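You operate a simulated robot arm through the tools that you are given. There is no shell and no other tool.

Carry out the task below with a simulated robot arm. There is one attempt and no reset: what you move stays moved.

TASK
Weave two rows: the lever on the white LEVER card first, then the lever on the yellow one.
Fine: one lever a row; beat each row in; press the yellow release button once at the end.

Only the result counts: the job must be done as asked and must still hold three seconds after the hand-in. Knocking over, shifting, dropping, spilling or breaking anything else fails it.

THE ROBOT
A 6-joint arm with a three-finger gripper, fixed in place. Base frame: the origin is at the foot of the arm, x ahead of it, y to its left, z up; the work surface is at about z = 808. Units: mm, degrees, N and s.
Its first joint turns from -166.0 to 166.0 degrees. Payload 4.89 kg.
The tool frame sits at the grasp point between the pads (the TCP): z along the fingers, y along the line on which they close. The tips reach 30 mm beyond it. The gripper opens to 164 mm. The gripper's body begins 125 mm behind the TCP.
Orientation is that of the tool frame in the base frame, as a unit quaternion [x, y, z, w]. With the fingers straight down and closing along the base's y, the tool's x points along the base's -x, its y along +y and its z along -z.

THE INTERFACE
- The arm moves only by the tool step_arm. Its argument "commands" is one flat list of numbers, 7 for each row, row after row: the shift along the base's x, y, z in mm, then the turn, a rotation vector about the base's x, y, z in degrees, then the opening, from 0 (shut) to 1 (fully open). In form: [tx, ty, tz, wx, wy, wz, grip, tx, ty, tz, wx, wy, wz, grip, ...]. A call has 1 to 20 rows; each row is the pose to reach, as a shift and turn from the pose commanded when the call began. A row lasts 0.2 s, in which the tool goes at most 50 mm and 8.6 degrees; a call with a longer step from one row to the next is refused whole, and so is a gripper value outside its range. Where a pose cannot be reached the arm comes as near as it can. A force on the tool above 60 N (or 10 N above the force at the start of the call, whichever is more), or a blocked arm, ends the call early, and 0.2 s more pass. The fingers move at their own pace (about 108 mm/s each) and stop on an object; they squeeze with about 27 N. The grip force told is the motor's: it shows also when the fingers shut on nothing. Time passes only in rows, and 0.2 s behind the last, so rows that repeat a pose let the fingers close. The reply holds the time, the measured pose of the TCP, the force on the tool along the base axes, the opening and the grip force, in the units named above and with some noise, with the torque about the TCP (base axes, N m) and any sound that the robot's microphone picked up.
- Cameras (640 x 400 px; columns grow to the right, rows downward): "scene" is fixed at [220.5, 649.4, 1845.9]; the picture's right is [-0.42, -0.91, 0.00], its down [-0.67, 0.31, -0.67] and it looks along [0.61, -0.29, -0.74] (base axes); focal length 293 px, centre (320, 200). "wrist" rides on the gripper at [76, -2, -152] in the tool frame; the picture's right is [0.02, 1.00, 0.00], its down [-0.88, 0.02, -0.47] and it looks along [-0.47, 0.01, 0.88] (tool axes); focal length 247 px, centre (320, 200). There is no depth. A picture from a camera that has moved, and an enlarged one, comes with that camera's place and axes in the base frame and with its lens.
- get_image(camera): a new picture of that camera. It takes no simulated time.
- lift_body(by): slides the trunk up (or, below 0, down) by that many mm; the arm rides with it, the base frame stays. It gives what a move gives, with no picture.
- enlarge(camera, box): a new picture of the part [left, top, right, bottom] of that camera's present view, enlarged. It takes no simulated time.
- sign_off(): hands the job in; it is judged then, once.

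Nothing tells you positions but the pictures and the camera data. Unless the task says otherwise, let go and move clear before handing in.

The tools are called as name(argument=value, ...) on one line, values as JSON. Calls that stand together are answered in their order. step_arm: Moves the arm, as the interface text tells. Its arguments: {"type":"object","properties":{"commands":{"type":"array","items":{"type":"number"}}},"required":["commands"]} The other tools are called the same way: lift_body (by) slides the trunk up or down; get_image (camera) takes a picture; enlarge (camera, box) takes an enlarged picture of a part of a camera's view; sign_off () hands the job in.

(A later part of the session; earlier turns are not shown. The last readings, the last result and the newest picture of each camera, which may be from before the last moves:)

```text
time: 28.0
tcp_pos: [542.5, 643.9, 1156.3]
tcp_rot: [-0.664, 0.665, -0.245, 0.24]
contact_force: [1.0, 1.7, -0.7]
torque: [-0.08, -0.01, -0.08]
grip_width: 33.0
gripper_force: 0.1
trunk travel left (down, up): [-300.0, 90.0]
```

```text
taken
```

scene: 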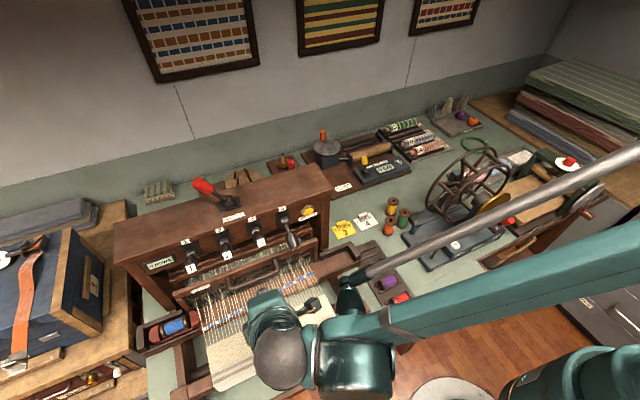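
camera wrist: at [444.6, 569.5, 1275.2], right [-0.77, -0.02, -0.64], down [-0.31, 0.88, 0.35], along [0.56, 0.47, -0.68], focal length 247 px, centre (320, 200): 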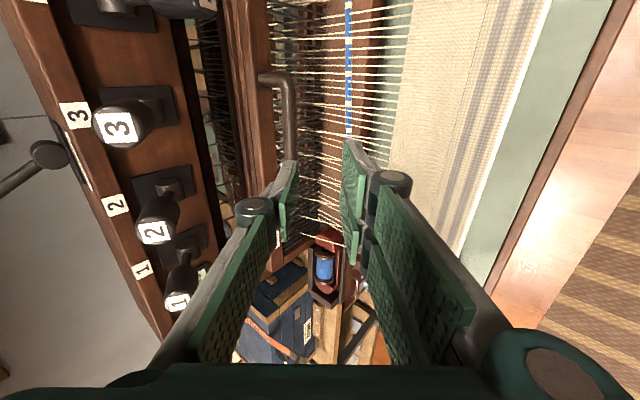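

enlarge(camera="wrist", box=[220, 40, 420, 240])

enlarge(camera="scene", box=[190, 225, 330, 312])

```text
2.00 times, centred on (320, 140) of wrist
camera zoom: at [444.6, 569.5, 1275.2], right [-0.77, -0.02, -0.64], down [-0.31, 0.88, 0.35], along [0.56, 0.47, -0.68], focal length 494 px, centre (320, 320)
```

zoom: 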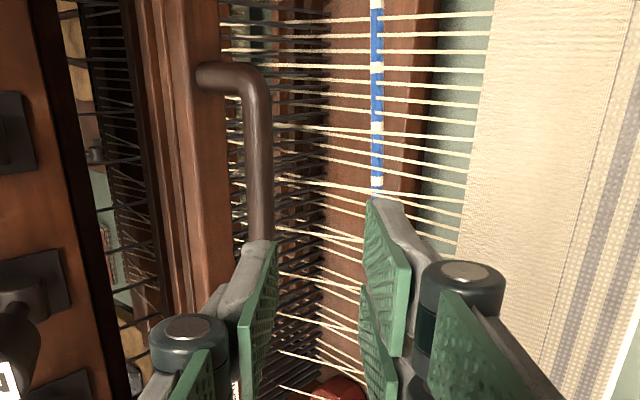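

```text
4.57 times, centred on (260, 268) of scene
camera zoom: at [220.5, 649.4, 1845.9], right [-0.42, -0.91, 0.0], down [-0.67, 0.31, -0.67], along [0.61, -0.29, -0.74], focal length 1338 px, centre (594, -113)
```

zoom: 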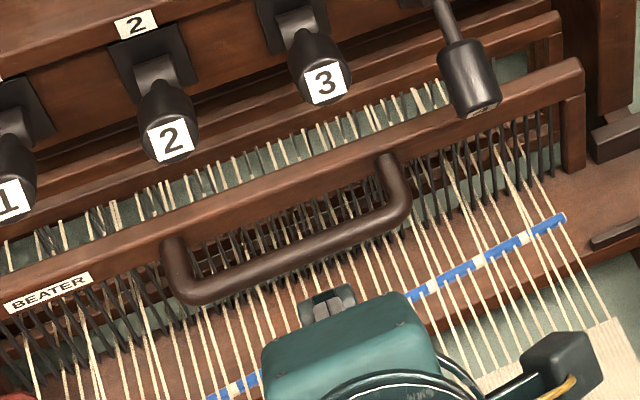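

Handle bar located: x ≈ 656, z ≈ 1075, y 585–712, beater face at x ≈ 698. I'll line up along the tool axis, then insert one finger behind the bar.

step_arm(commands=[33, 2, -12, 0, 0, 0, 0.18, 66, 4, -25, 0, 0, 0, 0.18, 76, 4, -37, 0, 0, 0, 0.18, 76, 4, -37, 0, 0, 0, 0.18])

enlarge(camera="wrist", box=[220, 40, 420, 240])

enlarge(camera="scene", box=[190, 200, 330, 287])

```text
time: 29.0
tcp_pos: [616.7, 648.1, 1121.1]
tcp_rot: [-0.663, 0.665, -0.244, 0.24]
contact_force: [0.3, 0.1, 0.1]
torque: [-0.02, 0.04, -0.02]
grip_width: 29.2
gripper_force: 0.0
trunk travel left (down, up): [-300.0, 90.0]
```

```text
2.00 times, centred on (320, 140) of wrist
camera zoom: at [520.6, 572.5, 1239.2], right [-0.77, -0.02, -0.64], down [-0.31, 0.88, 0.35], along [0.56, 0.47, -0.68], focal length 494 px, centre (320, 320)
```

zoom: 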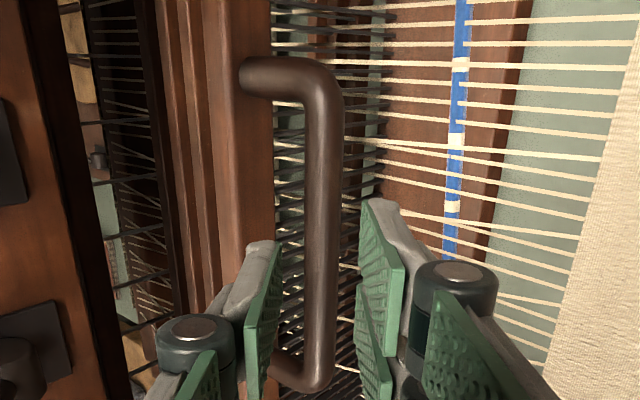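

```text
4.57 times, centred on (260, 244) of scene
camera zoom: at [220.5, 649.4, 1845.9], right [-0.42, -0.91, 0.0], down [-0.67, 0.31, -0.67], along [0.61, -0.29, -0.74], focal length 1338 px, centre (594, 1)
```

zoom: 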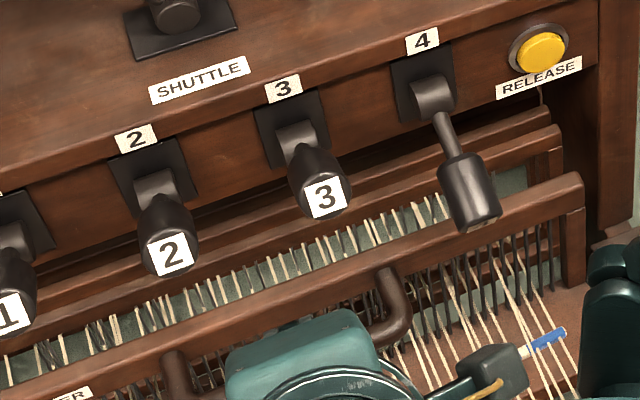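

The bar is centred between the fingers along the approach axis. Inserting.

step_arm(commands=[7, 0, -9, 0, 0, 0, 0.18, 14, 0, -17, 0, 0, 0, 0.18, 21, 0, -25, 0, 0, 0, 0.18, 27, 0, -32, 0, 0, 0, 0.18, 31, 0, -37, 0, 0, 0, 0.18, 31, 0, -37, 0, 0, 0, 0.18])

enlarge(camera="wrist", box=[220, 40, 420, 240])

get_image(camera="scene")

```text
time: 30.4
tcp_pos: [648.8, 648.7, 1083.4]
tcp_rot: [-0.664, 0.666, -0.244, 0.239]
contact_force: [0.1, 0.9, -0.2]
torque: [0.02, 0.01, 0.01]
grip_width: 29.4
gripper_force: 0.1
trunk travel left (down, up): [-300.0, 90.0]
```

```text
2.00 times, centred on (320, 140) of wrist
camera zoom: at [551.6, 572.6, 1201.2], right [-0.77, -0.02, -0.64], down [-0.31, 0.88, 0.35], along [0.56, 0.47, -0.68], focal length 494 px, centre (320, 320)
```

zoom: 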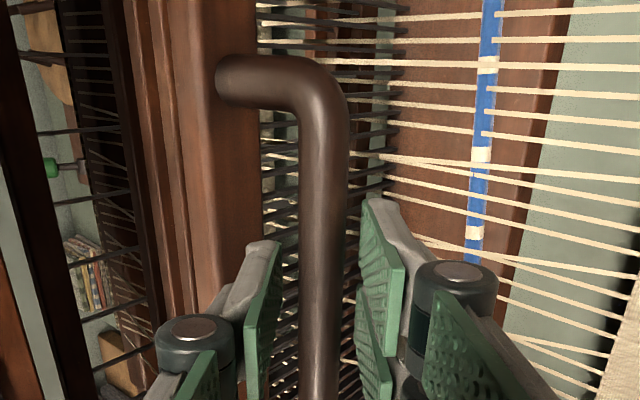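

```text
taken
```

scene: 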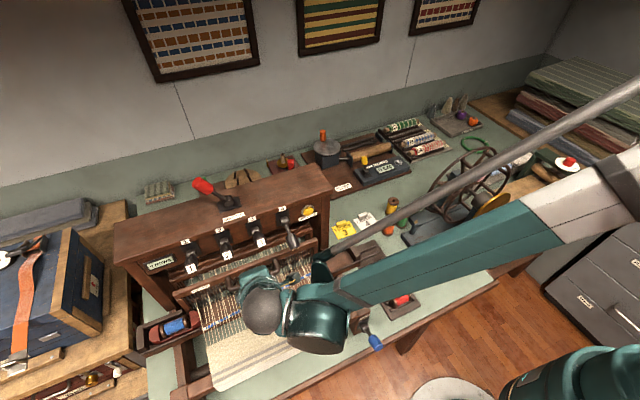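

The bar is straddled. Pulling the beater toward me in stages.

step_arm(commands=[-8, 0, 0, 0, 0, 0, 0.18, -16, 0, 0, 0, 0, 0, 0.18, -24, 0, 0, 0, 0, 0, 0.18, -32, 0, 0, 0, 0, 0, 0.18, -40, 0, 0, 0, 0, 0, 0.18, -48, 0, 0, 0, 0, 0, 0.18])

enlarge(camera="wrist", box=[220, 40, 420, 240])

enlarge(camera="scene", box=[130, 200, 350, 337])

```text
time: 31.8
tcp_pos: [599.3, 647.4, 1084.0]
tcp_rot: [-0.664, 0.665, -0.244, 0.239]
contact_force: [1.6, 0.0, 1.1]
torque: [0.02, -0.09, 0.03]
grip_width: 30.5
gripper_force: 1.3
trunk travel left (down, up): [-300.0, 90.0]
```

```text
2.00 times, centred on (320, 140) of wrist
camera zoom: at [503.7, 572.3, 1201.4], right [-0.77, -0.02, -0.64], down [-0.31, 0.88, 0.35], along [0.56, 0.47, -0.68], focal length 494 px, centre (320, 320)
```

zoom: 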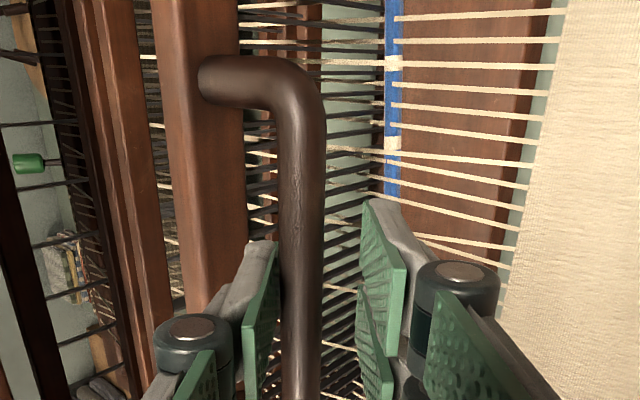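

```text
2.91 times, centred on (240, 268) of scene
camera zoom: at [220.5, 649.4, 1845.9], right [-0.42, -0.91, 0.0], down [-0.67, 0.31, -0.67], along [0.61, -0.29, -0.74], focal length 851 px, centre (553, 1)
```

zoom: 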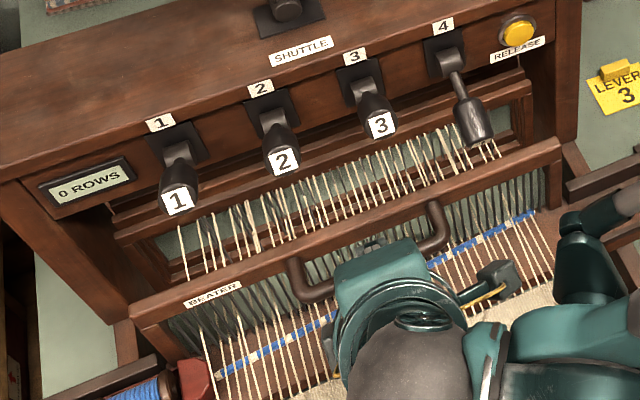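

The beater follows easily. Continuing until it meets the fell.

step_arm(commands=[-8, 0, 0, 0, 0, 0, 0.18, -16, 0, 0, 0, 0, 0, 0.18, -24, 0, 0, 0, 0, 0, 0.18, -32, 0, 0, 0, 0, 0, 0.18, -40, 0, 0, 0, 0, 0, 0.18])

enlarge(camera="wrist", box=[220, 40, 420, 240])

enlarge(camera="scene", box=[130, 200, 350, 337])

```text
time: 33.0
tcp_pos: [561.6, 648.9, 1083.1]
tcp_rot: [-0.664, 0.665, -0.245, 0.239]
contact_force: [2.6, 1.2, 3.1]
torque: [0.04, -0.03, -0.02]
grip_width: 31.1
gripper_force: 1.5
trunk travel left (down, up): [-300.0, 90.0]
```

```text
2.00 times, centred on (320, 140) of wrist
camera zoom: at [464.3, 572.9, 1201.3], right [-0.77, -0.02, -0.64], down [-0.31, 0.88, 0.35], along [0.56, 0.47, -0.68], focal length 494 px, centre (320, 320)
```

zoom: 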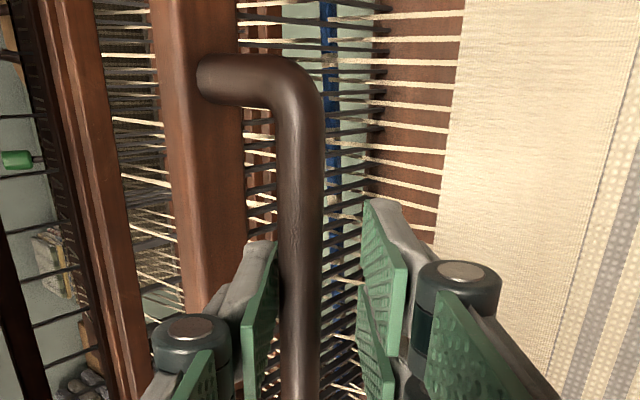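

```text
2.91 times, centred on (240, 268) of scene
camera zoom: at [220.5, 649.4, 1845.9], right [-0.42, -0.91, 0.0], down [-0.67, 0.31, -0.67], along [0.61, -0.29, -0.74], focal length 851 px, centre (553, 1)
```

zoom: 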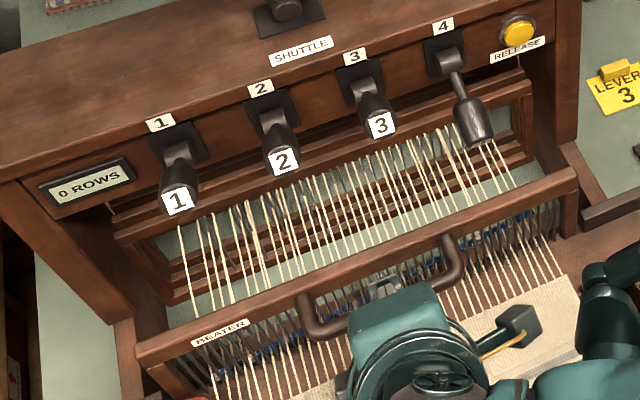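

step_arm(commands=[-6, 0, 0, 0, 0, 0, 0.18, -12, 0, 0, 0, 0, 0, 0.18, -18, 0, 0, 0, 0, 0, 0.18, -24, 0, 0, 0, 0, 0, 0.18, -30, 0, 0, 0, 0, 0, 0.18, -36, 0, 0, 0, 0, 0, 0.18, -42, 0, 0, 0, 0, 0, 0.18, -48, 0, 0, 0, 0, 0, 0.18])

enlarge(camera="wrist", box=[220, 40, 420, 240])

enlarge(camera="scene", box=[130, 200, 350, 337])

```text
time: 34.8
tcp_pos: [516.5, 648.0, 1083.3]
tcp_rot: [-0.663, 0.666, -0.245, 0.24]
contact_force: [52.3, 1.8, 14.3]
torque: [0.0, -0.49, -0.1]
grip_width: 49.4
gripper_force: 24.5
trunk travel left (down, up): [-300.0, 90.0]
```

```text
2.00 times, centred on (320, 140) of wrist
camera zoom: at [419.2, 572.2, 1201.6], right [-0.77, -0.02, -0.64], down [-0.31, 0.88, 0.35], along [0.56, 0.47, -0.68], focal length 494 px, centre (320, 320)
```

zoom: 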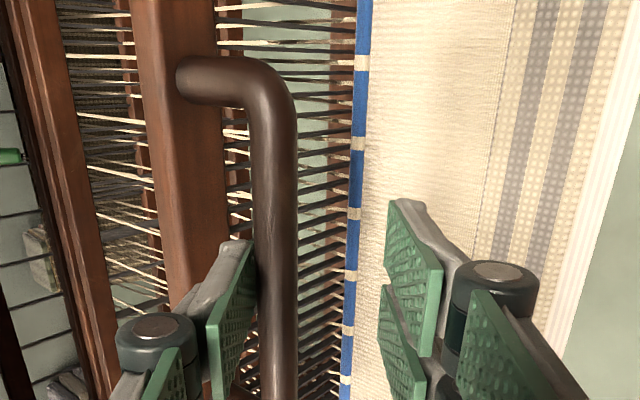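

```text
2.91 times, centred on (240, 268) of scene
camera zoom: at [220.5, 649.4, 1845.9], right [-0.42, -0.91, 0.0], down [-0.67, 0.31, -0.67], along [0.61, -0.29, -0.74], focal length 851 px, centre (553, 1)
```

zoom: 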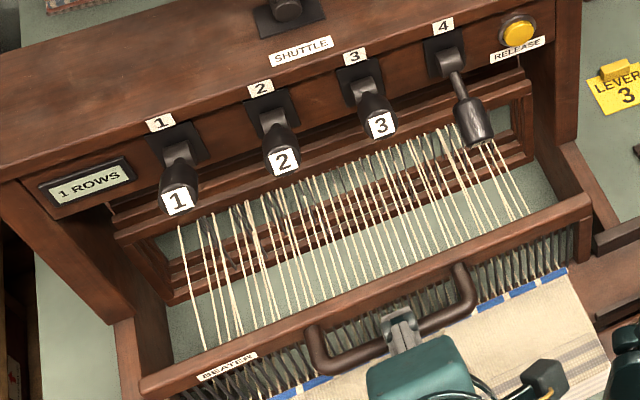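

The counter shows 1 ROWS — the first row is beaten in. Now I'll snug the fingers and push the beater back to its rest position.

step_arm(commands=[8, 0, 0, 0, 0, 0, 0.13, 16, 0, 0, 0, 0, 0, 0.13, 26, 0, 0, 0, 0, 0, 0.13, 36, 0, 0, 0, 0, 0, 0.13, 46, 0, 0, 0, 0, 0, 0.13, 56, 0, 0, 0, 0, 0, 0.13, 66, 0, 0, 0, 0, 0, 0.13, 76, 0, 0, 0, 0, 0, 0.13, 86, 0, 0, 0, 0, 0, 0.13, 96, 0, 0, 0, 0, 0, 0.13, 106, 0, 0, 0, 0, 0, 0.13, 114, 0, 0, 0, 0, 0, 0.13, 120, 0, 0, 0, 0, 0, 0.13, 126, 0, 0, 0, 0, 0, 0.13, 130, 0, 0, 0, 0, 0, 0.13])

enlarge(camera="wrist", box=[220, 40, 420, 240])

enlarge(camera="scene", box=[130, 200, 350, 337])

```text
time: 38.0
tcp_pos: [642.9, 647.7, 1084.2]
tcp_rot: [-0.663, 0.665, -0.244, 0.24]
contact_force: [0.1, 0.0, 0.1]
torque: [-0.03, -0.06, -0.02]
grip_width: 21.5
gripper_force: 0.5
trunk travel left (down, up): [-300.0, 90.0]
```

```text
2.00 times, centred on (320, 140) of wrist
camera zoom: at [546.1, 572.8, 1201.3], right [-0.77, -0.02, -0.64], down [-0.31, 0.88, 0.35], along [0.56, 0.47, -0.68], focal length 494 px, centre (320, 320)
```

zoom: 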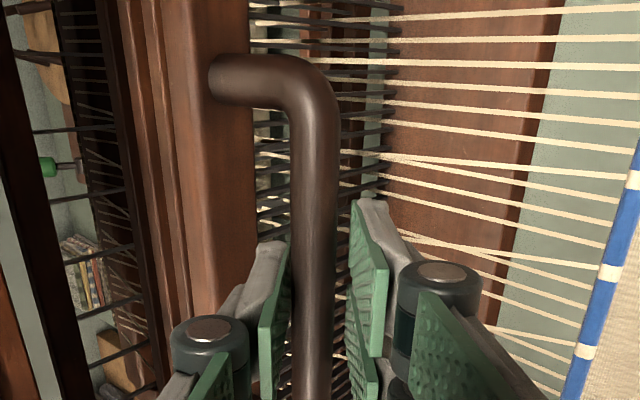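

```text
2.91 times, centred on (240, 268) of scene
camera zoom: at [220.5, 649.4, 1845.9], right [-0.42, -0.91, 0.0], down [-0.67, 0.31, -0.67], along [0.61, -0.29, -0.74], focal length 851 px, centre (553, 1)
```

zoom: 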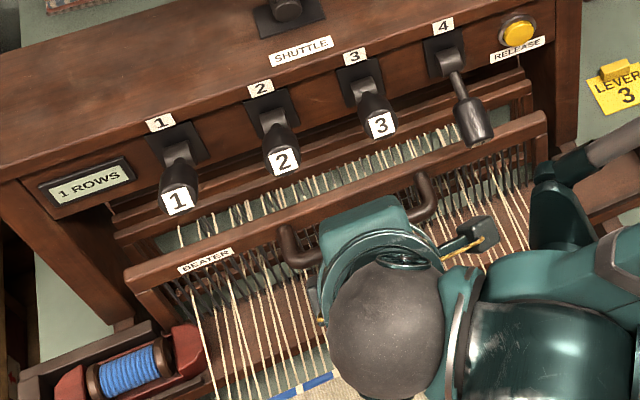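

step_arm(commands=[4, 0, 0, 0, 0, 0, 0.13, 8, 0, 0, 0, 0, 0, 0.13, 11, 0, 0, 0, 0, 0, 0.13, 11, 0, 0, 0, 0, 0, 0.13])

enlarge(camera="wrist", box=[220, 40, 420, 240])

enlarge(camera="scene", box=[190, 200, 330, 287])

```text
time: 39.0
tcp_pos: [654.6, 647.9, 1083.7]
tcp_rot: [-0.663, 0.666, -0.245, 0.239]
contact_force: [-2.2, 0.3, -0.7]
torque: [0.01, 0.03, -0.1]
grip_width: 22.2
gripper_force: 1.2
trunk travel left (down, up): [-300.0, 90.0]
```

```text
2.00 times, centred on (320, 140) of wrist
camera zoom: at [556.6, 572.6, 1201.5], right [-0.77, -0.02, -0.64], down [-0.31, 0.88, 0.35], along [0.56, 0.47, -0.68], focal length 494 px, centre (320, 320)
```

zoom: 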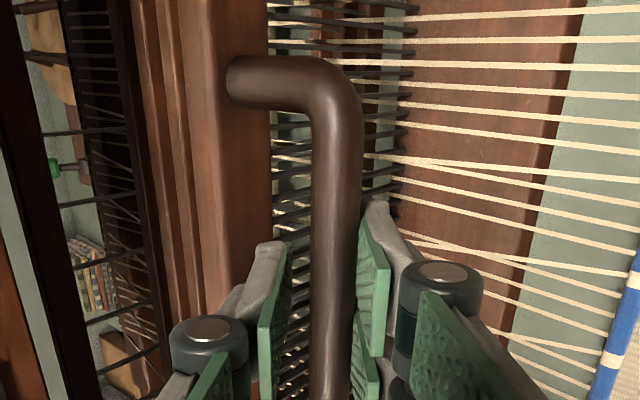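

```text
4.57 times, centred on (260, 244) of scene
camera zoom: at [220.5, 649.4, 1845.9], right [-0.42, -0.91, 0.0], down [-0.67, 0.31, -0.67], along [0.61, -0.29, -0.74], focal length 1338 px, centre (594, 1)
```

zoom: 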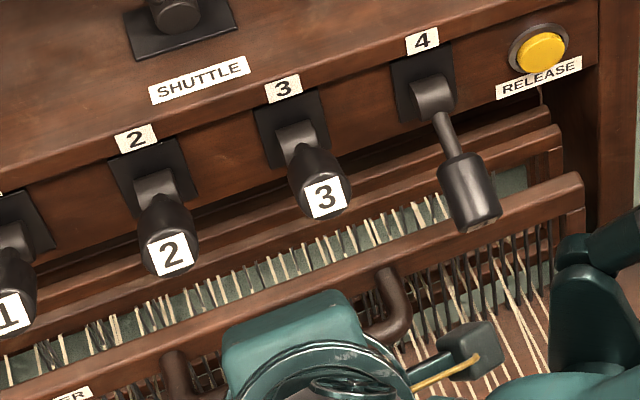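

The beater is home again. "One lever a row" means lever 4 must be lifted by hand before lever 3 goes down, since the button is only for the end. I'll withdraw, then swing in front of lever 4 with a flatter tool angle to get under its knob.

step_arm(commands=[-3, 0, 0, 0, 0, 0, 0.2, -3, 0, 0, 0, 0, 0, 0.2, -10, 0, 8, 0, 0, 0, 0.2, -25, 0, 26, 0, 0, 0, 0.2, -45, 0, 50, 0, 0, 0, 0.2, -70, 0, 70, 0, 0, 0, 0.2, -100, -10, 80, 0, 0, 0, 0, -120, -30, 80, 0, -8, 0, 0, -120, -60, 80, 0, -16, 0, 0, -120, -95, 80, 0, -24, 0, 0, -120, -128, 80, 0, -30, 0, 0, -120, -128, 80, 0, -30, 0, 0])

get_image(camera="wrist")

get_image(camera="scene")

```text
time: 41.6
tcp_pos: [533.5, 519.6, 1164.2]
tcp_rot: [-0.577, 0.581, -0.408, 0.404]
contact_force: [-0.5, -0.5, 0.2]
torque: [0.02, 0.03, 0.04]
grip_width: 0.0
gripper_force: 27.2
trunk travel left (down, up): [-300.0, 90.0]
```

```text
taken
camera wrist: at [390.4, 444.2, 1217.6], right [-0.34, -0.02, -0.94], down [-0.45, 0.88, 0.14], along [0.83, 0.47, -0.31], focal length 247 px, centre (320, 200)
```

wrist: 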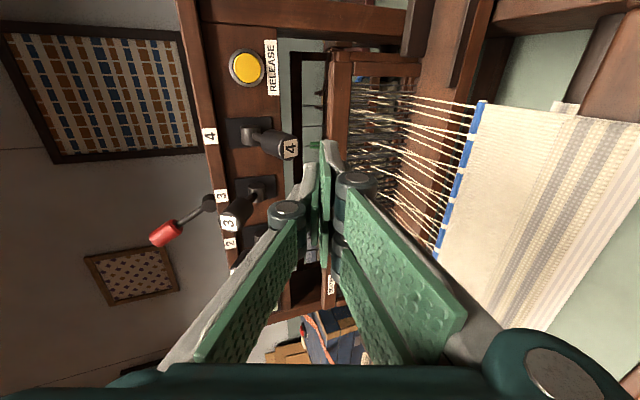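

```text
taken
```

scene: 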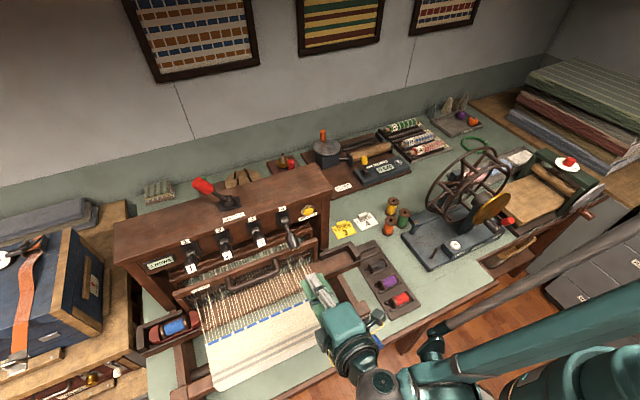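

enlarge(camera="wrist", box=[200, 30, 360, 190])

enlarge(camera="scene", box=[240, 190, 340, 252])

```text
2.50 times, centred on (280, 110) of wrist
camera zoom: at [390.4, 444.2, 1217.6], right [-0.34, -0.02, -0.94], down [-0.45, 0.88, 0.14], along [0.83, 0.47, -0.31], focal length 617 px, centre (420, 425)
```

zoom: 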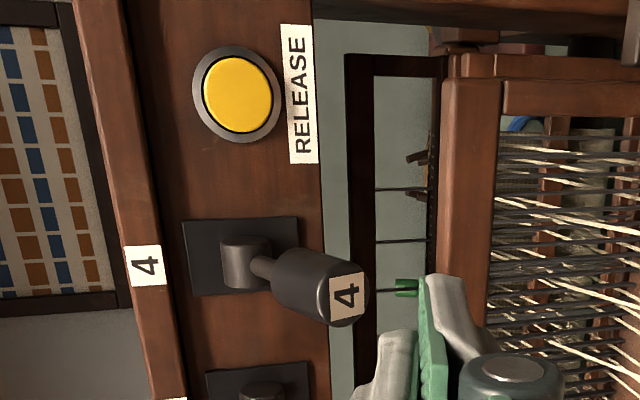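

```text
6.40 times, centred on (290, 221) of scene
camera zoom: at [220.5, 649.4, 1845.9], right [-0.42, -0.91, 0.0], down [-0.67, 0.31, -0.67], along [0.61, -0.29, -0.74], focal length 1873 px, centre (512, 66)
```

zoom: 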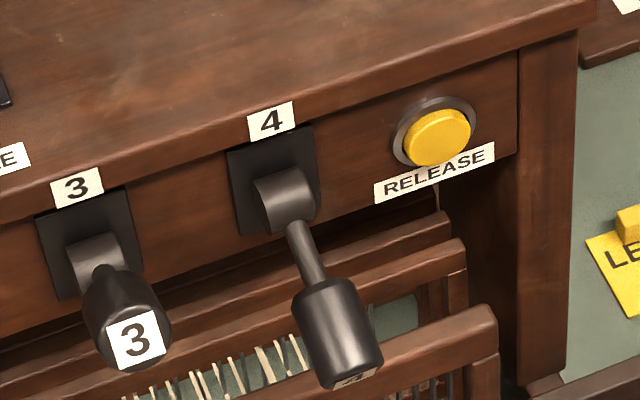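

Lever 4 in the down state: pivot ≈ (722, 521, 1193), tip ≈ (654, 521, 1155). The knuckles would foul in this roll, so I'll roll back 90° and then slide the closed fingers under the knob.

step_arm(commands=[0, 0, 0, 7.7, 0, -2.8, 0, 0, 0, 0, 15.4, 0, -5.6, 0, 0, 0, 0, 23.1, 0, -8.4, 0, 0, 0, 0, 30.8, 0, -11.2, 0, 0, 0, 0, 38.5, 0, -14, 0, 0, 0, 0, 46.2, 0, -16.8, 0, 0, 0, 0, 53.9, 0, -19.6, 0, 0, 0, 0, 61.6, 0, -22.4, 0, 0, 0, 0, 69.3, 0, -25.2, 0, 0, 0, 0, 77, 0, -28, 0, 0, 0, 0, 84.6, 0, -30.8, 0, 0, 0, 0, 84.6, 0, -30.8, 0])

get_image(camera="wrist")

get_image(camera="scene")

```text
time: 44.2
tcp_pos: [535.0, 520.0, 1163.7]
tcp_rot: [0.001, 0.821, 0.001, 0.571]
contact_force: [0.9, -0.2, -0.1]
torque: [0.02, 0.02, -0.02]
grip_width: 0.0
gripper_force: 27.5
trunk travel left (down, up): [-300.0, 90.0]
```

```text
taken
camera wrist: at [364.5, 518.7, 1145.0], right [-0.01, 1.0, -0.02], down [-0.14, 0.02, 0.99], along [0.99, 0.01, 0.14], focal length 247 px, centre (320, 200)
```

wrist: 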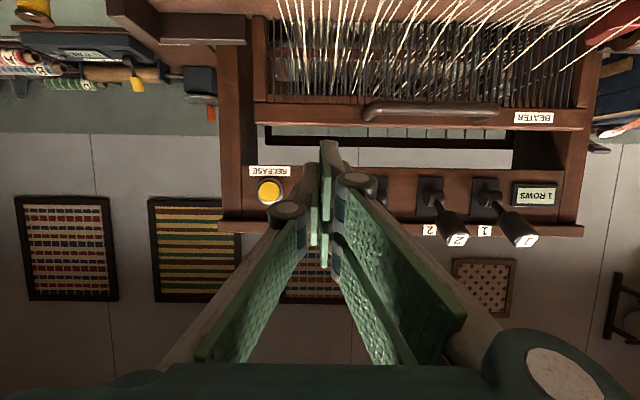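

```text
taken
```

scene: 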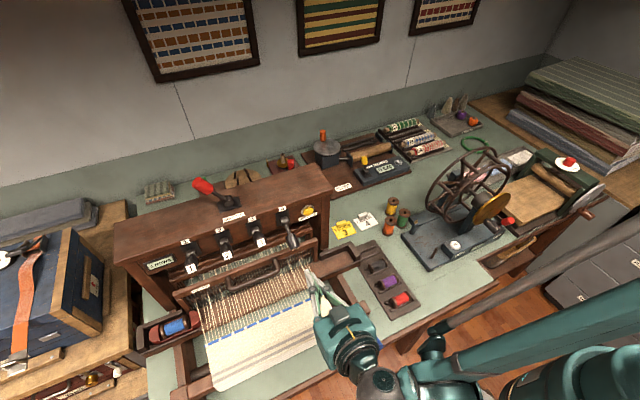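

Now slide under knob 4 (fingertips to about x 688, z 1107).

step_arm(commands=[30, 1, -25, 0, 0, 0, 0, 65, 1, -47, 0, 0, 0, 0, 80, 1, -47, 0, 0, 0, 0, 95, 1, -47, 0, 0, 0, 0, 110, 1, -47, 0, 0, 0, 0, 125, 1, -47, 0, 0, 0, 0, 125, 1, -47, 0, 0, 0, 0])

enlarge(camera="scene", box=[240, 190, 340, 252])

get_image(camera="wrist")

```text
time: 45.7
tcp_pos: [657.6, 524.0, 1113.6]
tcp_rot: [0.001, 0.823, 0.001, 0.568]
contact_force: [-6.0, 4.2, -21.5]
torque: [-0.06, -0.11, 0.23]
grip_width: 0.1
gripper_force: 26.8
trunk travel left (down, up): [-300.0, 90.0]
stopped in row 7: the force on the tool passed its limit at 75 N (the readings are from after the stop); the commanded pose is now the measured one
```

```text
6.40 times, centred on (290, 221) of scene
camera zoom: at [220.5, 649.4, 1845.9], right [-0.42, -0.91, 0.0], down [-0.67, 0.31, -0.67], along [0.61, -0.29, -0.74], focal length 1873 px, centre (512, 66)
```

zoom: 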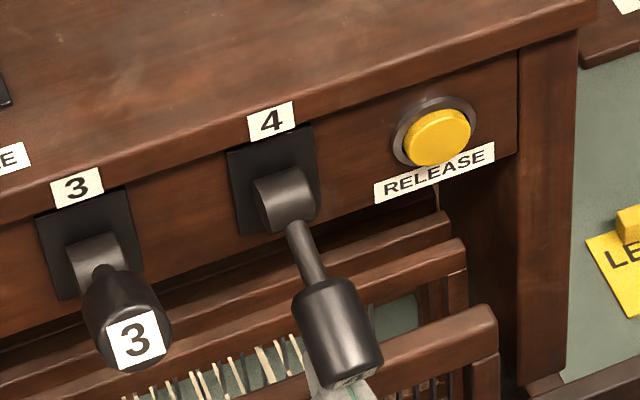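

```text
taken
camera wrist: at [486.7, 521.5, 1095.5], right [-0.01, 1.0, -0.02], down [-0.13, 0.02, 0.99], along [0.99, 0.01, 0.13], focal length 247 px, centre (320, 200)
```

wrist: 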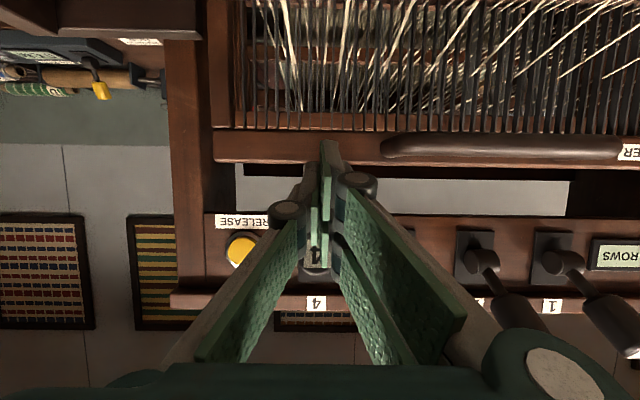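

The fingers are under the knob and touching it. Lifting slowly.

step_arm(commands=[0, -2, 4, 0, 0, 0, 0, 0, -2, 8, 0, 0, 0, 0, 0, -2, 13, 0, 0, 0, 0, 0, -2, 18, 0, 0, 0, 0, 0, -2, 23, 0, 0, 0, 0, 0, -2, 28, 0, 0, 0, 0])

enlarge(camera="scene", box=[240, 190, 340, 252])

```text
time: 46.1
tcp_pos: [655.2, 524.1, 1114.2]
tcp_rot: [0.001, 0.825, 0.003, 0.565]
contact_force: [-4.9, 5.4, -37.5]
torque: [-0.03, 0.09, 0.23]
grip_width: 0.0
gripper_force: 27.1
trunk travel left (down, up): [-300.0, 90.0]
stopped in row 2: the force on the tool passed its limit at 69 N (the readings are from after the stop); the commanded pose is now the measured one
```

```text
6.40 times, centred on (290, 221) of scene
camera zoom: at [220.5, 649.4, 1845.9], right [-0.42, -0.91, 0.0], down [-0.67, 0.31, -0.67], along [0.61, -0.29, -0.74], focal length 1873 px, centre (512, 66)
```

zoom: 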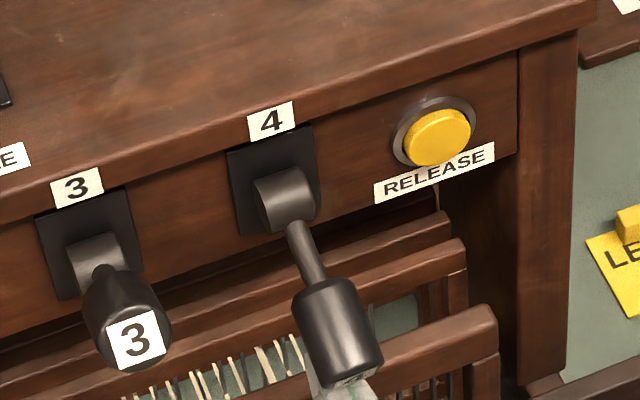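

Lever 4 is latched (won't rise even at ~70 N), so it isn't meant to be lifted by hand; likely pressing the next lever frees it. I'll withdraw, turn the tool vertical and press lever 3 gently while watching lever 4.

step_arm(commands=[0, -3, -6, 0, 0, 0, 0, -25, -3, -6, 0, 0, 0, 0, -60, -3, -6, 0, 0, 0, 0, -100, -3, 0, 0, 0, 0, 0, -130, -3, 30, 0, 8, 0, 0, -130, 0, 75, 0, 16, 0, 0, -130, 10, 120, 0, 24, 0, 0, -130, 20, 165, 0, 32, 0, 0, -130, 40, 210, 0, 40, 0, 0, -120, 60, 240, 0, 48, 0, 0, -90, 80, 260, 0, 56, 0, 0, -60, 80, 260, 0, 64, 0, 0, -30, 80, 260, 0, 69.5, 0, 0, 0, 80, 250, 0, 69.5, 0, 0, 23, 80, 230, 0, 69.5, 0, 0, 23, 80, 230, 0, 69.5, 0, 0])

get_image(camera="wrist")

enlarge(camera="scene", box=[110, 150, 360, 306])

```text
time: 49.5
tcp_pos: [679.0, 600.2, 1346.0]
tcp_rot: [0.002, 1.0, 0.001, -0.004]
contact_force: [0.5, -0.2, 0.0]
torque: [-0.08, 0.12, 0.02]
grip_width: 0.0
gripper_force: 27.1
trunk travel left (down, up): [-300.0, 90.0]
```

```text
taken
camera wrist: at [603.7, 599.0, 1498.4], right [-0.02, 1.0, 0.0], down [0.88, 0.01, 0.47], along [0.47, 0.01, -0.89], focal length 247 px, centre (320, 200)
```

wrist: 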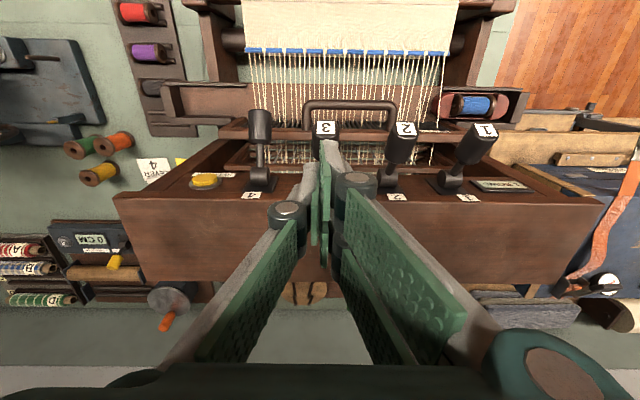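

```text
2.56 times, centred on (235, 228) of scene
camera zoom: at [220.5, 649.4, 1845.9], right [-0.42, -0.91, 0.0], down [-0.67, 0.31, -0.67], along [0.61, -0.29, -0.74], focal length 749 px, centre (538, 128)
```

zoom: 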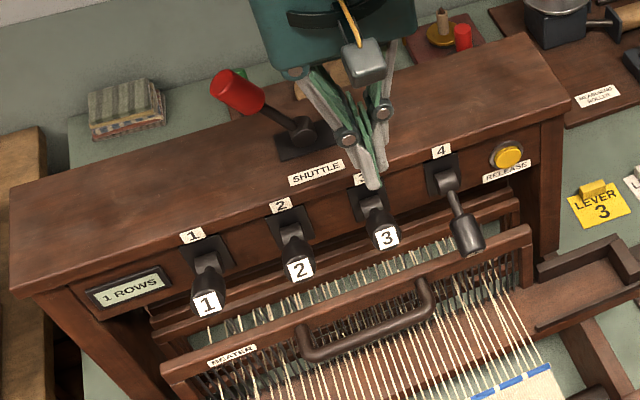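

Fingers are above knob 3 (shift 4 mm left to centre). Pressing down in stages while watching lever 4.

step_arm(commands=[0, 4, -25, 0, 0, 0, 0, 0, 4, -50, 0, 0, 0, 0, 0, 4, -62, 0, 0, 0, 0, 0, 4, -70, 0, 0, 0, 0, 0, 4, -78, 0, 0, 0, 0, 0, 4, -86, 0, 0, 0, 0, 0, 4, -94, 0, 0, 0, 0, 0, 4, -102, 0, 0, 0, 0, 0, 4, -110, 0, 0, 0, 0])

enlarge(camera="scene", box=[210, 180, 350, 267])

```text
time: 51.5
tcp_pos: [678.1, 605.0, 1236.5]
tcp_rot: [0.003, 1.0, 0.001, -0.003]
contact_force: [-0.1, 0.3, 0.8]
torque: [0.0, -0.01, -0.01]
grip_width: 0.3
gripper_force: 27.1
trunk travel left (down, up): [-300.0, 90.0]
```

```text
4.57 times, centred on (280, 224) of scene
camera zoom: at [220.5, 649.4, 1845.9], right [-0.42, -0.91, 0.0], down [-0.67, 0.31, -0.67], along [0.61, -0.29, -0.74], focal length 1338 px, centre (503, 93)
```

zoom: 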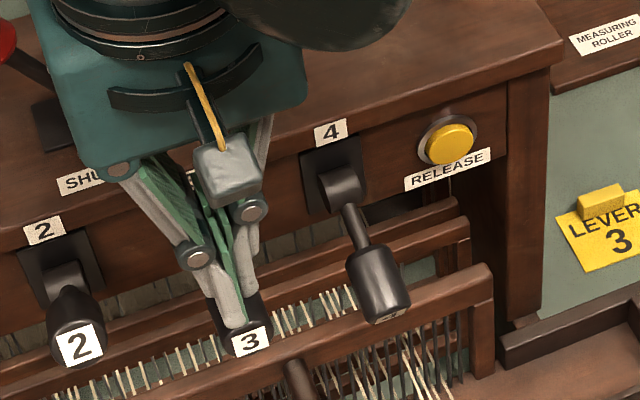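

step_arm(commands=[0, 0, -6, 0, 0, 0, 0, 0, 0, -12, 0, 0, 0, 0, 0, 0, -17, 0, 0, 0, 0, 0, 0, -22, 0, 0, 0, 0])

enlarge(camera="scene", box=[210, 180, 350, 267])

```text
time: 52.5
tcp_pos: [678.4, 604.5, 1213.7]
tcp_rot: [0.003, 1.0, 0.002, -0.004]
contact_force: [0.4, 0.1, 1.4]
torque: [0.02, -0.03, 0.01]
grip_width: 0.0
gripper_force: 26.9
trunk travel left (down, up): [-300.0, 90.0]
```

```text
4.57 times, centred on (280, 224) of scene
camera zoom: at [220.5, 649.4, 1845.9], right [-0.42, -0.91, 0.0], down [-0.67, 0.31, -0.67], along [0.61, -0.29, -0.74], focal length 1338 px, centre (503, 93)
```

zoom: 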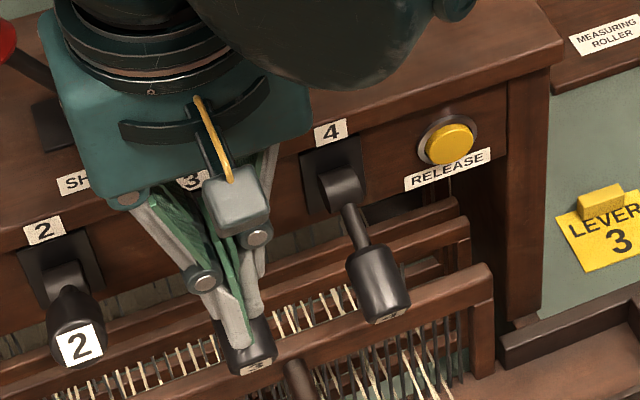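

step_arm(commands=[0, 0, -3, 0, 0, 0, 0, 0, 0, -6, 0, 0, 0, 0, 0, 0, -9, 0, 0, 0, 0, 0, 0, -12, 0, 0, 0, 0])

enlarge(camera="scene", box=[210, 180, 350, 267])

```text
time: 53.5
tcp_pos: [675.4, 604.5, 1207.0]
tcp_rot: [0.002, 1.0, 0.003, -0.003]
contact_force: [-12.7, -6.0, 41.9]
torque: [-0.07, -0.99, -0.08]
grip_width: 0.1
gripper_force: 27.2
trunk travel left (down, up): [-300.0, 90.0]
stopped in row 4: the force on the tool passed its limit at 63 N (the readings are from after the stop); the commanded pose is now the measured one
```

```text
4.57 times, centred on (280, 224) of scene
camera zoom: at [220.5, 649.4, 1845.9], right [-0.42, -0.91, 0.0], down [-0.67, 0.31, -0.67], along [0.61, -0.29, -0.74], focal length 1338 px, centre (503, 93)
```

zoom: 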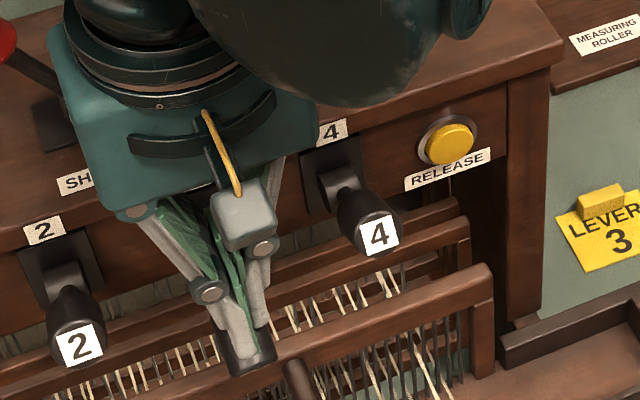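

Interlock confirmed: lever 3 latched and lever 4 popped up by itself. Now I'll rise clear, tilt and roll the tool, and prepare to push the shuttle knob back to the right.

step_arm(commands=[0, 0, 15, 0, 0, 0, 0, 0, 0, 55, 0, 0, 0, 0, 0, 0, 100, 0, 0, 0, 0, -10, 0, 145, 0, 0, 0, 0, -20, 15, 190, 0, -8, 0, 0, -25, 45, 220, 0, -16, 0, 0, -25, 80, 230, 0, -24, 0, 0, -25, 110, 230, 0, -32, 0, 0, -25, 130, 230, 0, -40, 0, 0, -25, 145, 230, 0, -48, 0, 0, -25, 145, 230, 0, -55, 0, 0, -25, 145, 230, 0, -55, 0, 0])

step_arm(commands=[0, 0, 0, -6.7, 0, 4.7, 0, 0, 0, 0, -13.4, 0, 9.4, 0, 0, 0, 0, -20.1, 0, 14.1, 0, 0, 0, 0, -26.8, 0, 18.8, 0, 0, 0, 0, -33.5, 0, 23.5, 0, 0, 0, 0, -40.2, 0, 28.2, 0, 0, 0, 0, -46.9, 0, 32.9, 0, 0, 0, 0, -53.6, 0, 37.6, 0, 0, 0, 0, -60.3, 0, 42.3, 0, 0, 0, 0, -67, 0, 47, 0, 0, 0, 0, -73.7, 0, 51.7, 0, 0, 0, 0, -73.7, 0, 51.7, 0])

get_image(camera="wrist")

get_image(camera="scene")

```text
time: 56.1
tcp_pos: [664.3, 746.8, 1431.7]
tcp_rot: [0.007, 0.888, 0.0, 0.459]
contact_force: [0.2, 0.6, 0.3]
torque: [-0.04, 0.04, -0.03]
grip_width: 0.0
gripper_force: 27.4
trunk travel left (down, up): [-300.0, 90.0]
```

```text
time: 58.7
tcp_pos: [659.5, 747.8, 1432.4]
tcp_rot: [-0.624, 0.632, -0.328, 0.323]
contact_force: [0.9, -0.2, 0.6]
torque: [-0.02, 0.02, -0.01]
grip_width: 0.0
gripper_force: 28.0
trunk travel left (down, up): [-300.0, 90.0]
```

```text
taken
camera wrist: at [534.2, 673.1, 1521.9], right [-0.58, -0.01, -0.82], down [-0.38, 0.89, 0.26], along [0.72, 0.46, -0.52], focal length 247 px, centre (320, 200)
```

wrist: 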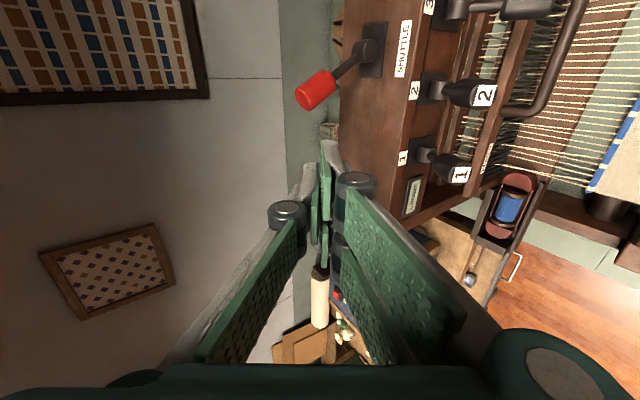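

```text
taken
```

scene: 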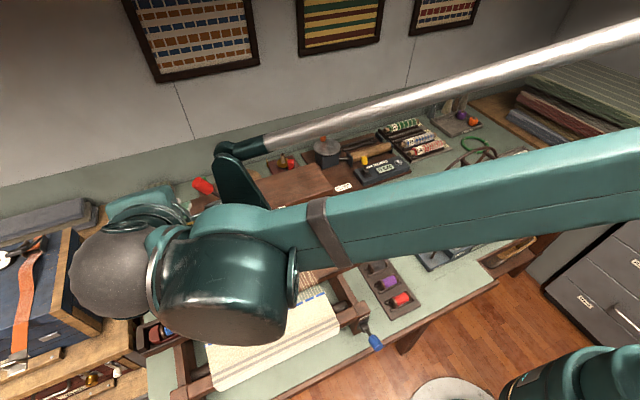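

The knob is at about (790, 691, 1346); I'm left of it. Advancing beside it.

step_arm(commands=[30, 0, -15, 0, 0, 0, 0, 60, 0, -35, 0, 0, 0, 0, 90, 0, -60, 0, 0, 0, 0, 120, 0, -82, 0, 0, 0, 0, 120, 0, -82, 0, 0, 0, 0])

get_image(camera="wrist")

get_image(camera="scene")

```text
time: 59.9
tcp_pos: [774.8, 750.3, 1350.1]
tcp_rot: [-0.626, 0.63, -0.326, 0.323]
contact_force: [1.4, 0.7, -1.2]
torque: [-0.07, 0.01, -0.1]
grip_width: 0.0
gripper_force: 27.2
trunk travel left (down, up): [-300.0, 90.0]
```

```text
taken
camera wrist: at [650.5, 674.9, 1439.7], right [-0.58, -0.02, -0.82], down [-0.39, 0.88, 0.26], along [0.72, 0.47, -0.52], focal length 247 px, centre (320, 200)
```

wrist: 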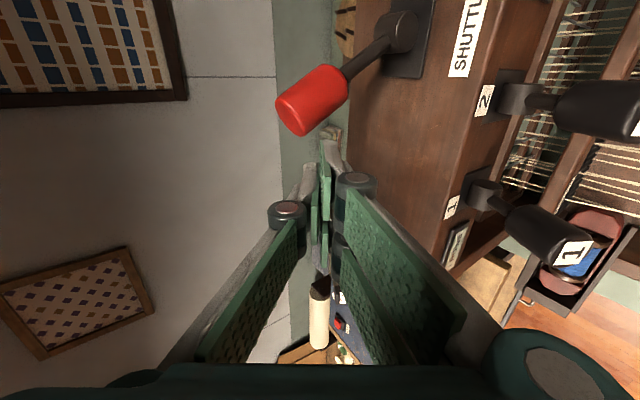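

```text
taken
```

scene: 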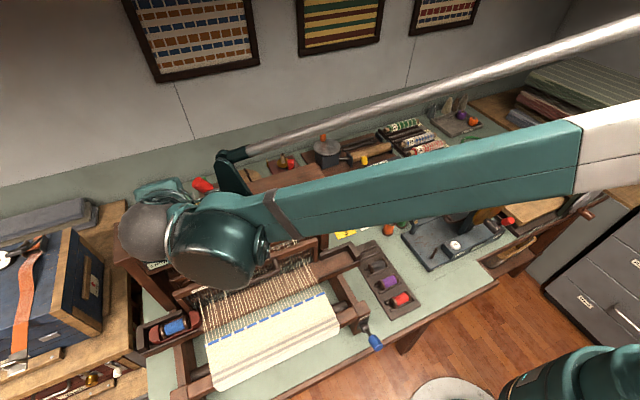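

In position on the knob's left. Pushing the shuttle knob to the right.

step_arm(commands=[4, -8, 0, 0, 0, 0, 0, 6, -16, 0, 0, 0, 0, 0, 6, -24, 0, 0, 0, 0, 0, 6, -32, 0, 0, 0, 0, 0, 6, -40, 0, 0, 0, 0, 0, 6, -48, 0, 0, 0, 0, 0, 6, -56, 0, 0, 0, 0, 0, 6, -64, 0, 0, 0, 0, 0, 6, -72, 0, 0, 0, 0, 0, 6, -80, 0, 0, 0, 0, 0, 6, -88, 0, 0, 0, 0, 0, 6, -96, 0, 0, 0, 0, 0, 6, -104, 0, 0, 0, 0, 0, 6, -111, 0, 0, 0, 0, 0, 6, -118, 0, 0, 0, 0, 0, 6, -124, 0, 0, 0, 0, 0, 6, -130, 0, 0, 0, 0, 0])

get_image(camera="wrist")

get_image(camera="scene")

```text
time: 62.8
tcp_pos: [776.6, 654.6, 1353.7]
tcp_rot: [0.629, -0.626, 0.325, -0.327]
contact_force: [-5.6, 17.2, 7.3]
torque: [0.12, -0.04, 0.1]
grip_width: 0.1
gripper_force: 26.6
trunk travel left (down, up): [-300.0, 90.0]
stopped in row 14: the force on the tool passed its limit at 69 N (the readings are from after the stop); the commanded pose is now the measured one
```

```text
taken
camera wrist: at [652.9, 577.6, 1442.2], right [-0.57, -0.02, -0.82], down [-0.4, 0.88, 0.26], along [0.71, 0.48, -0.51], focal length 247 px, centre (320, 200)
```

wrist: 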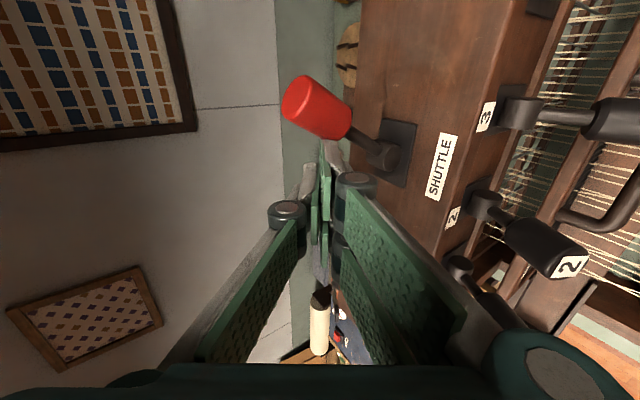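

```text
taken
```

scene: 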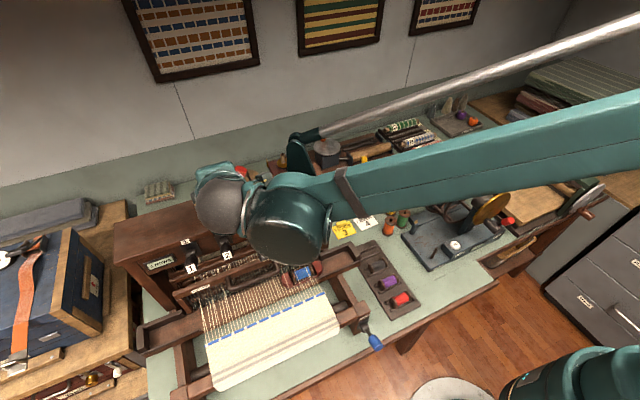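

The knob reached its stop; the shuttle seems to be mid-flight. I'll back off and check that it arrives in the right box.

step_arm(commands=[0, 15, 0, 0, 0, 0, 0, -10, 35, 20, 0, 0, 0, 0, -40, 40, 45, 0, 0, 0, 0, -80, 40, 60, 0, 0, 0, 0, -120, 20, 70, 0, 0, 0, 0, -160, 0, 80, 0, 0, 0, 0, -200, 0, 80, 0, 0, 0, 0, -200, 0, 80, 0, 0, 0, 0])

get_image(camera="wrist")

get_image(camera="scene")

enlarge(camera="scene", box=[150, 170, 390, 320])

```text
time: 64.6
tcp_pos: [575.9, 651.0, 1433.1]
tcp_rot: [-0.627, 0.628, -0.325, 0.328]
contact_force: [-0.8, 0.2, 0.7]
torque: [0.05, -0.07, 0.03]
grip_width: 0.0
gripper_force: 27.1
trunk travel left (down, up): [-300.0, 90.0]
```

```text
taken
camera wrist: at [452.7, 573.8, 1522.0], right [-0.57, -0.02, -0.82], down [-0.4, 0.88, 0.26], along [0.71, 0.48, -0.51], focal length 247 px, centre (320, 200)
```

wrist: 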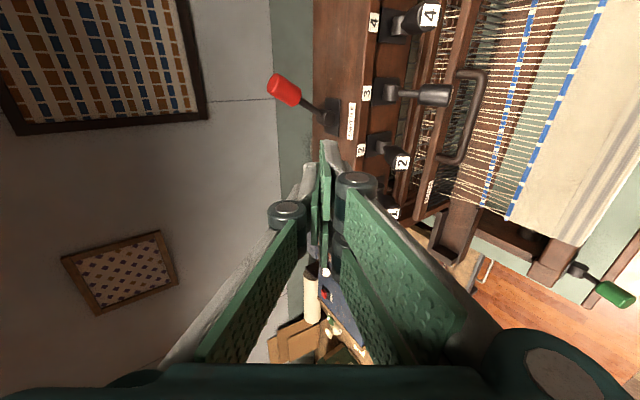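

```text
taken
```

scene: 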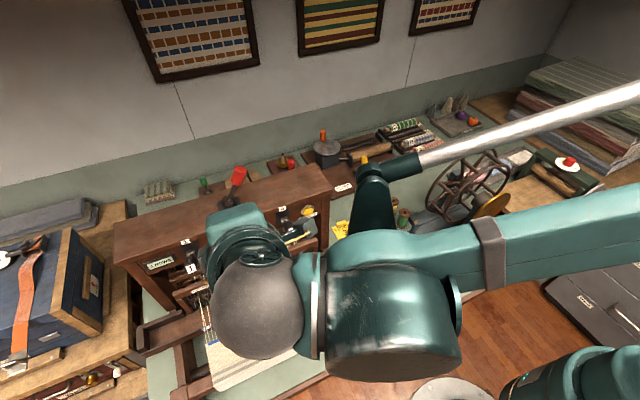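

```text
2.67 times, centred on (270, 245) of scene
camera zoom: at [220.5, 649.4, 1845.9], right [-0.42, -0.91, 0.0], down [-0.67, 0.31, -0.67], along [0.61, -0.29, -0.74], focal length 780 px, centre (453, 80)
```

zoom: 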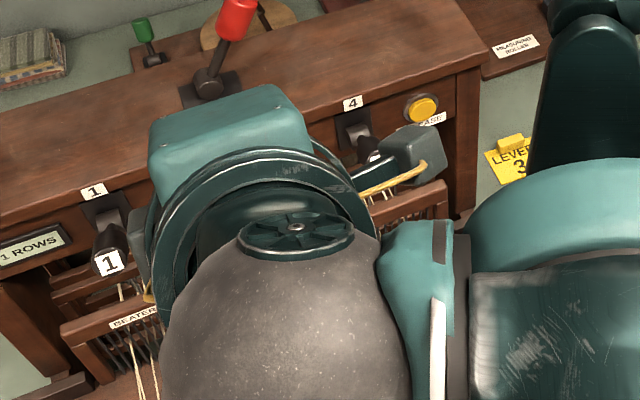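

The second weft is laid (lever 3 down, lever 4 up). Now back to the beater handle with the same 40° straddle approach as before.

step_arm(commands=[-15, -1, -40, 0, 7.5, 0, 0.1, -36, -1, -80, 0, 15, 0, 0.18, -36, -1, -125, 0, 15, 0, 0.18, -36, -1, -170, 0, 15, 0, 0.18, -36, -1, -215, 0, 15, 0, 0.18, -36, -1, -260, 0, 15, 0, 0.18, -36, -1, -280, 0, 15, 0, 0.18, 0, -1, -300, 0, 15, 0, 0.18, 40, -1, -312, 0, 15, 0, 0.18, 40, -1, -312, 0, 15, 0, 0.18])

enlarge(camera="wrist", box=[220, 40, 420, 240])

get_image(camera="scene")

```text
time: 66.8
tcp_pos: [619.1, 652.1, 1120.0]
tcp_rot: [-0.664, 0.666, -0.24, 0.241]
contact_force: [1.0, 0.5, -0.3]
torque: [-0.06, 0.09, -0.06]
grip_width: 29.8
gripper_force: 0.0
trunk travel left (down, up): [-300.0, 90.0]
```

```text
2.00 times, centred on (320, 140) of wrist
camera zoom: at [523.6, 574.0, 1237.7], right [-0.77, -0.02, -0.64], down [-0.32, 0.88, 0.35], along [0.56, 0.47, -0.68], focal length 494 px, centre (320, 320)
```

zoom: 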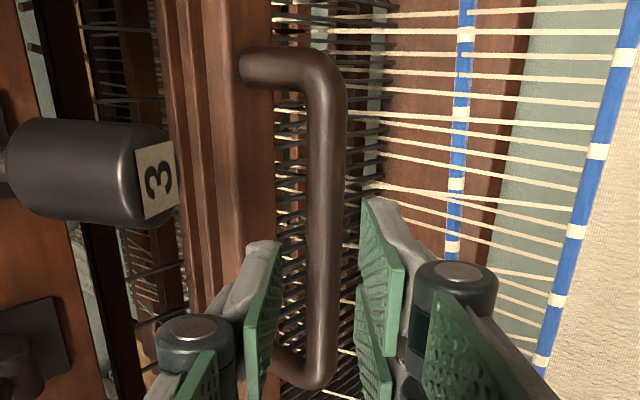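

```text
taken
```

scene: 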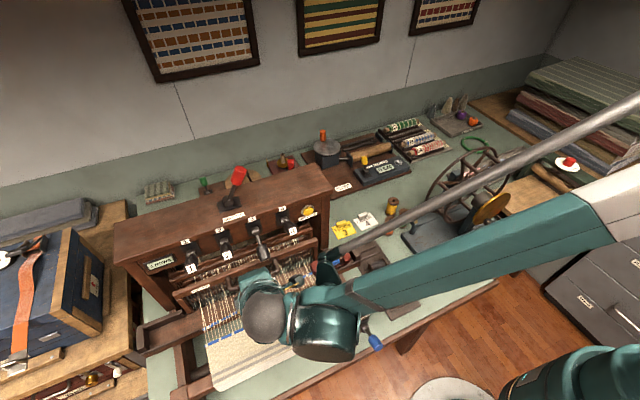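

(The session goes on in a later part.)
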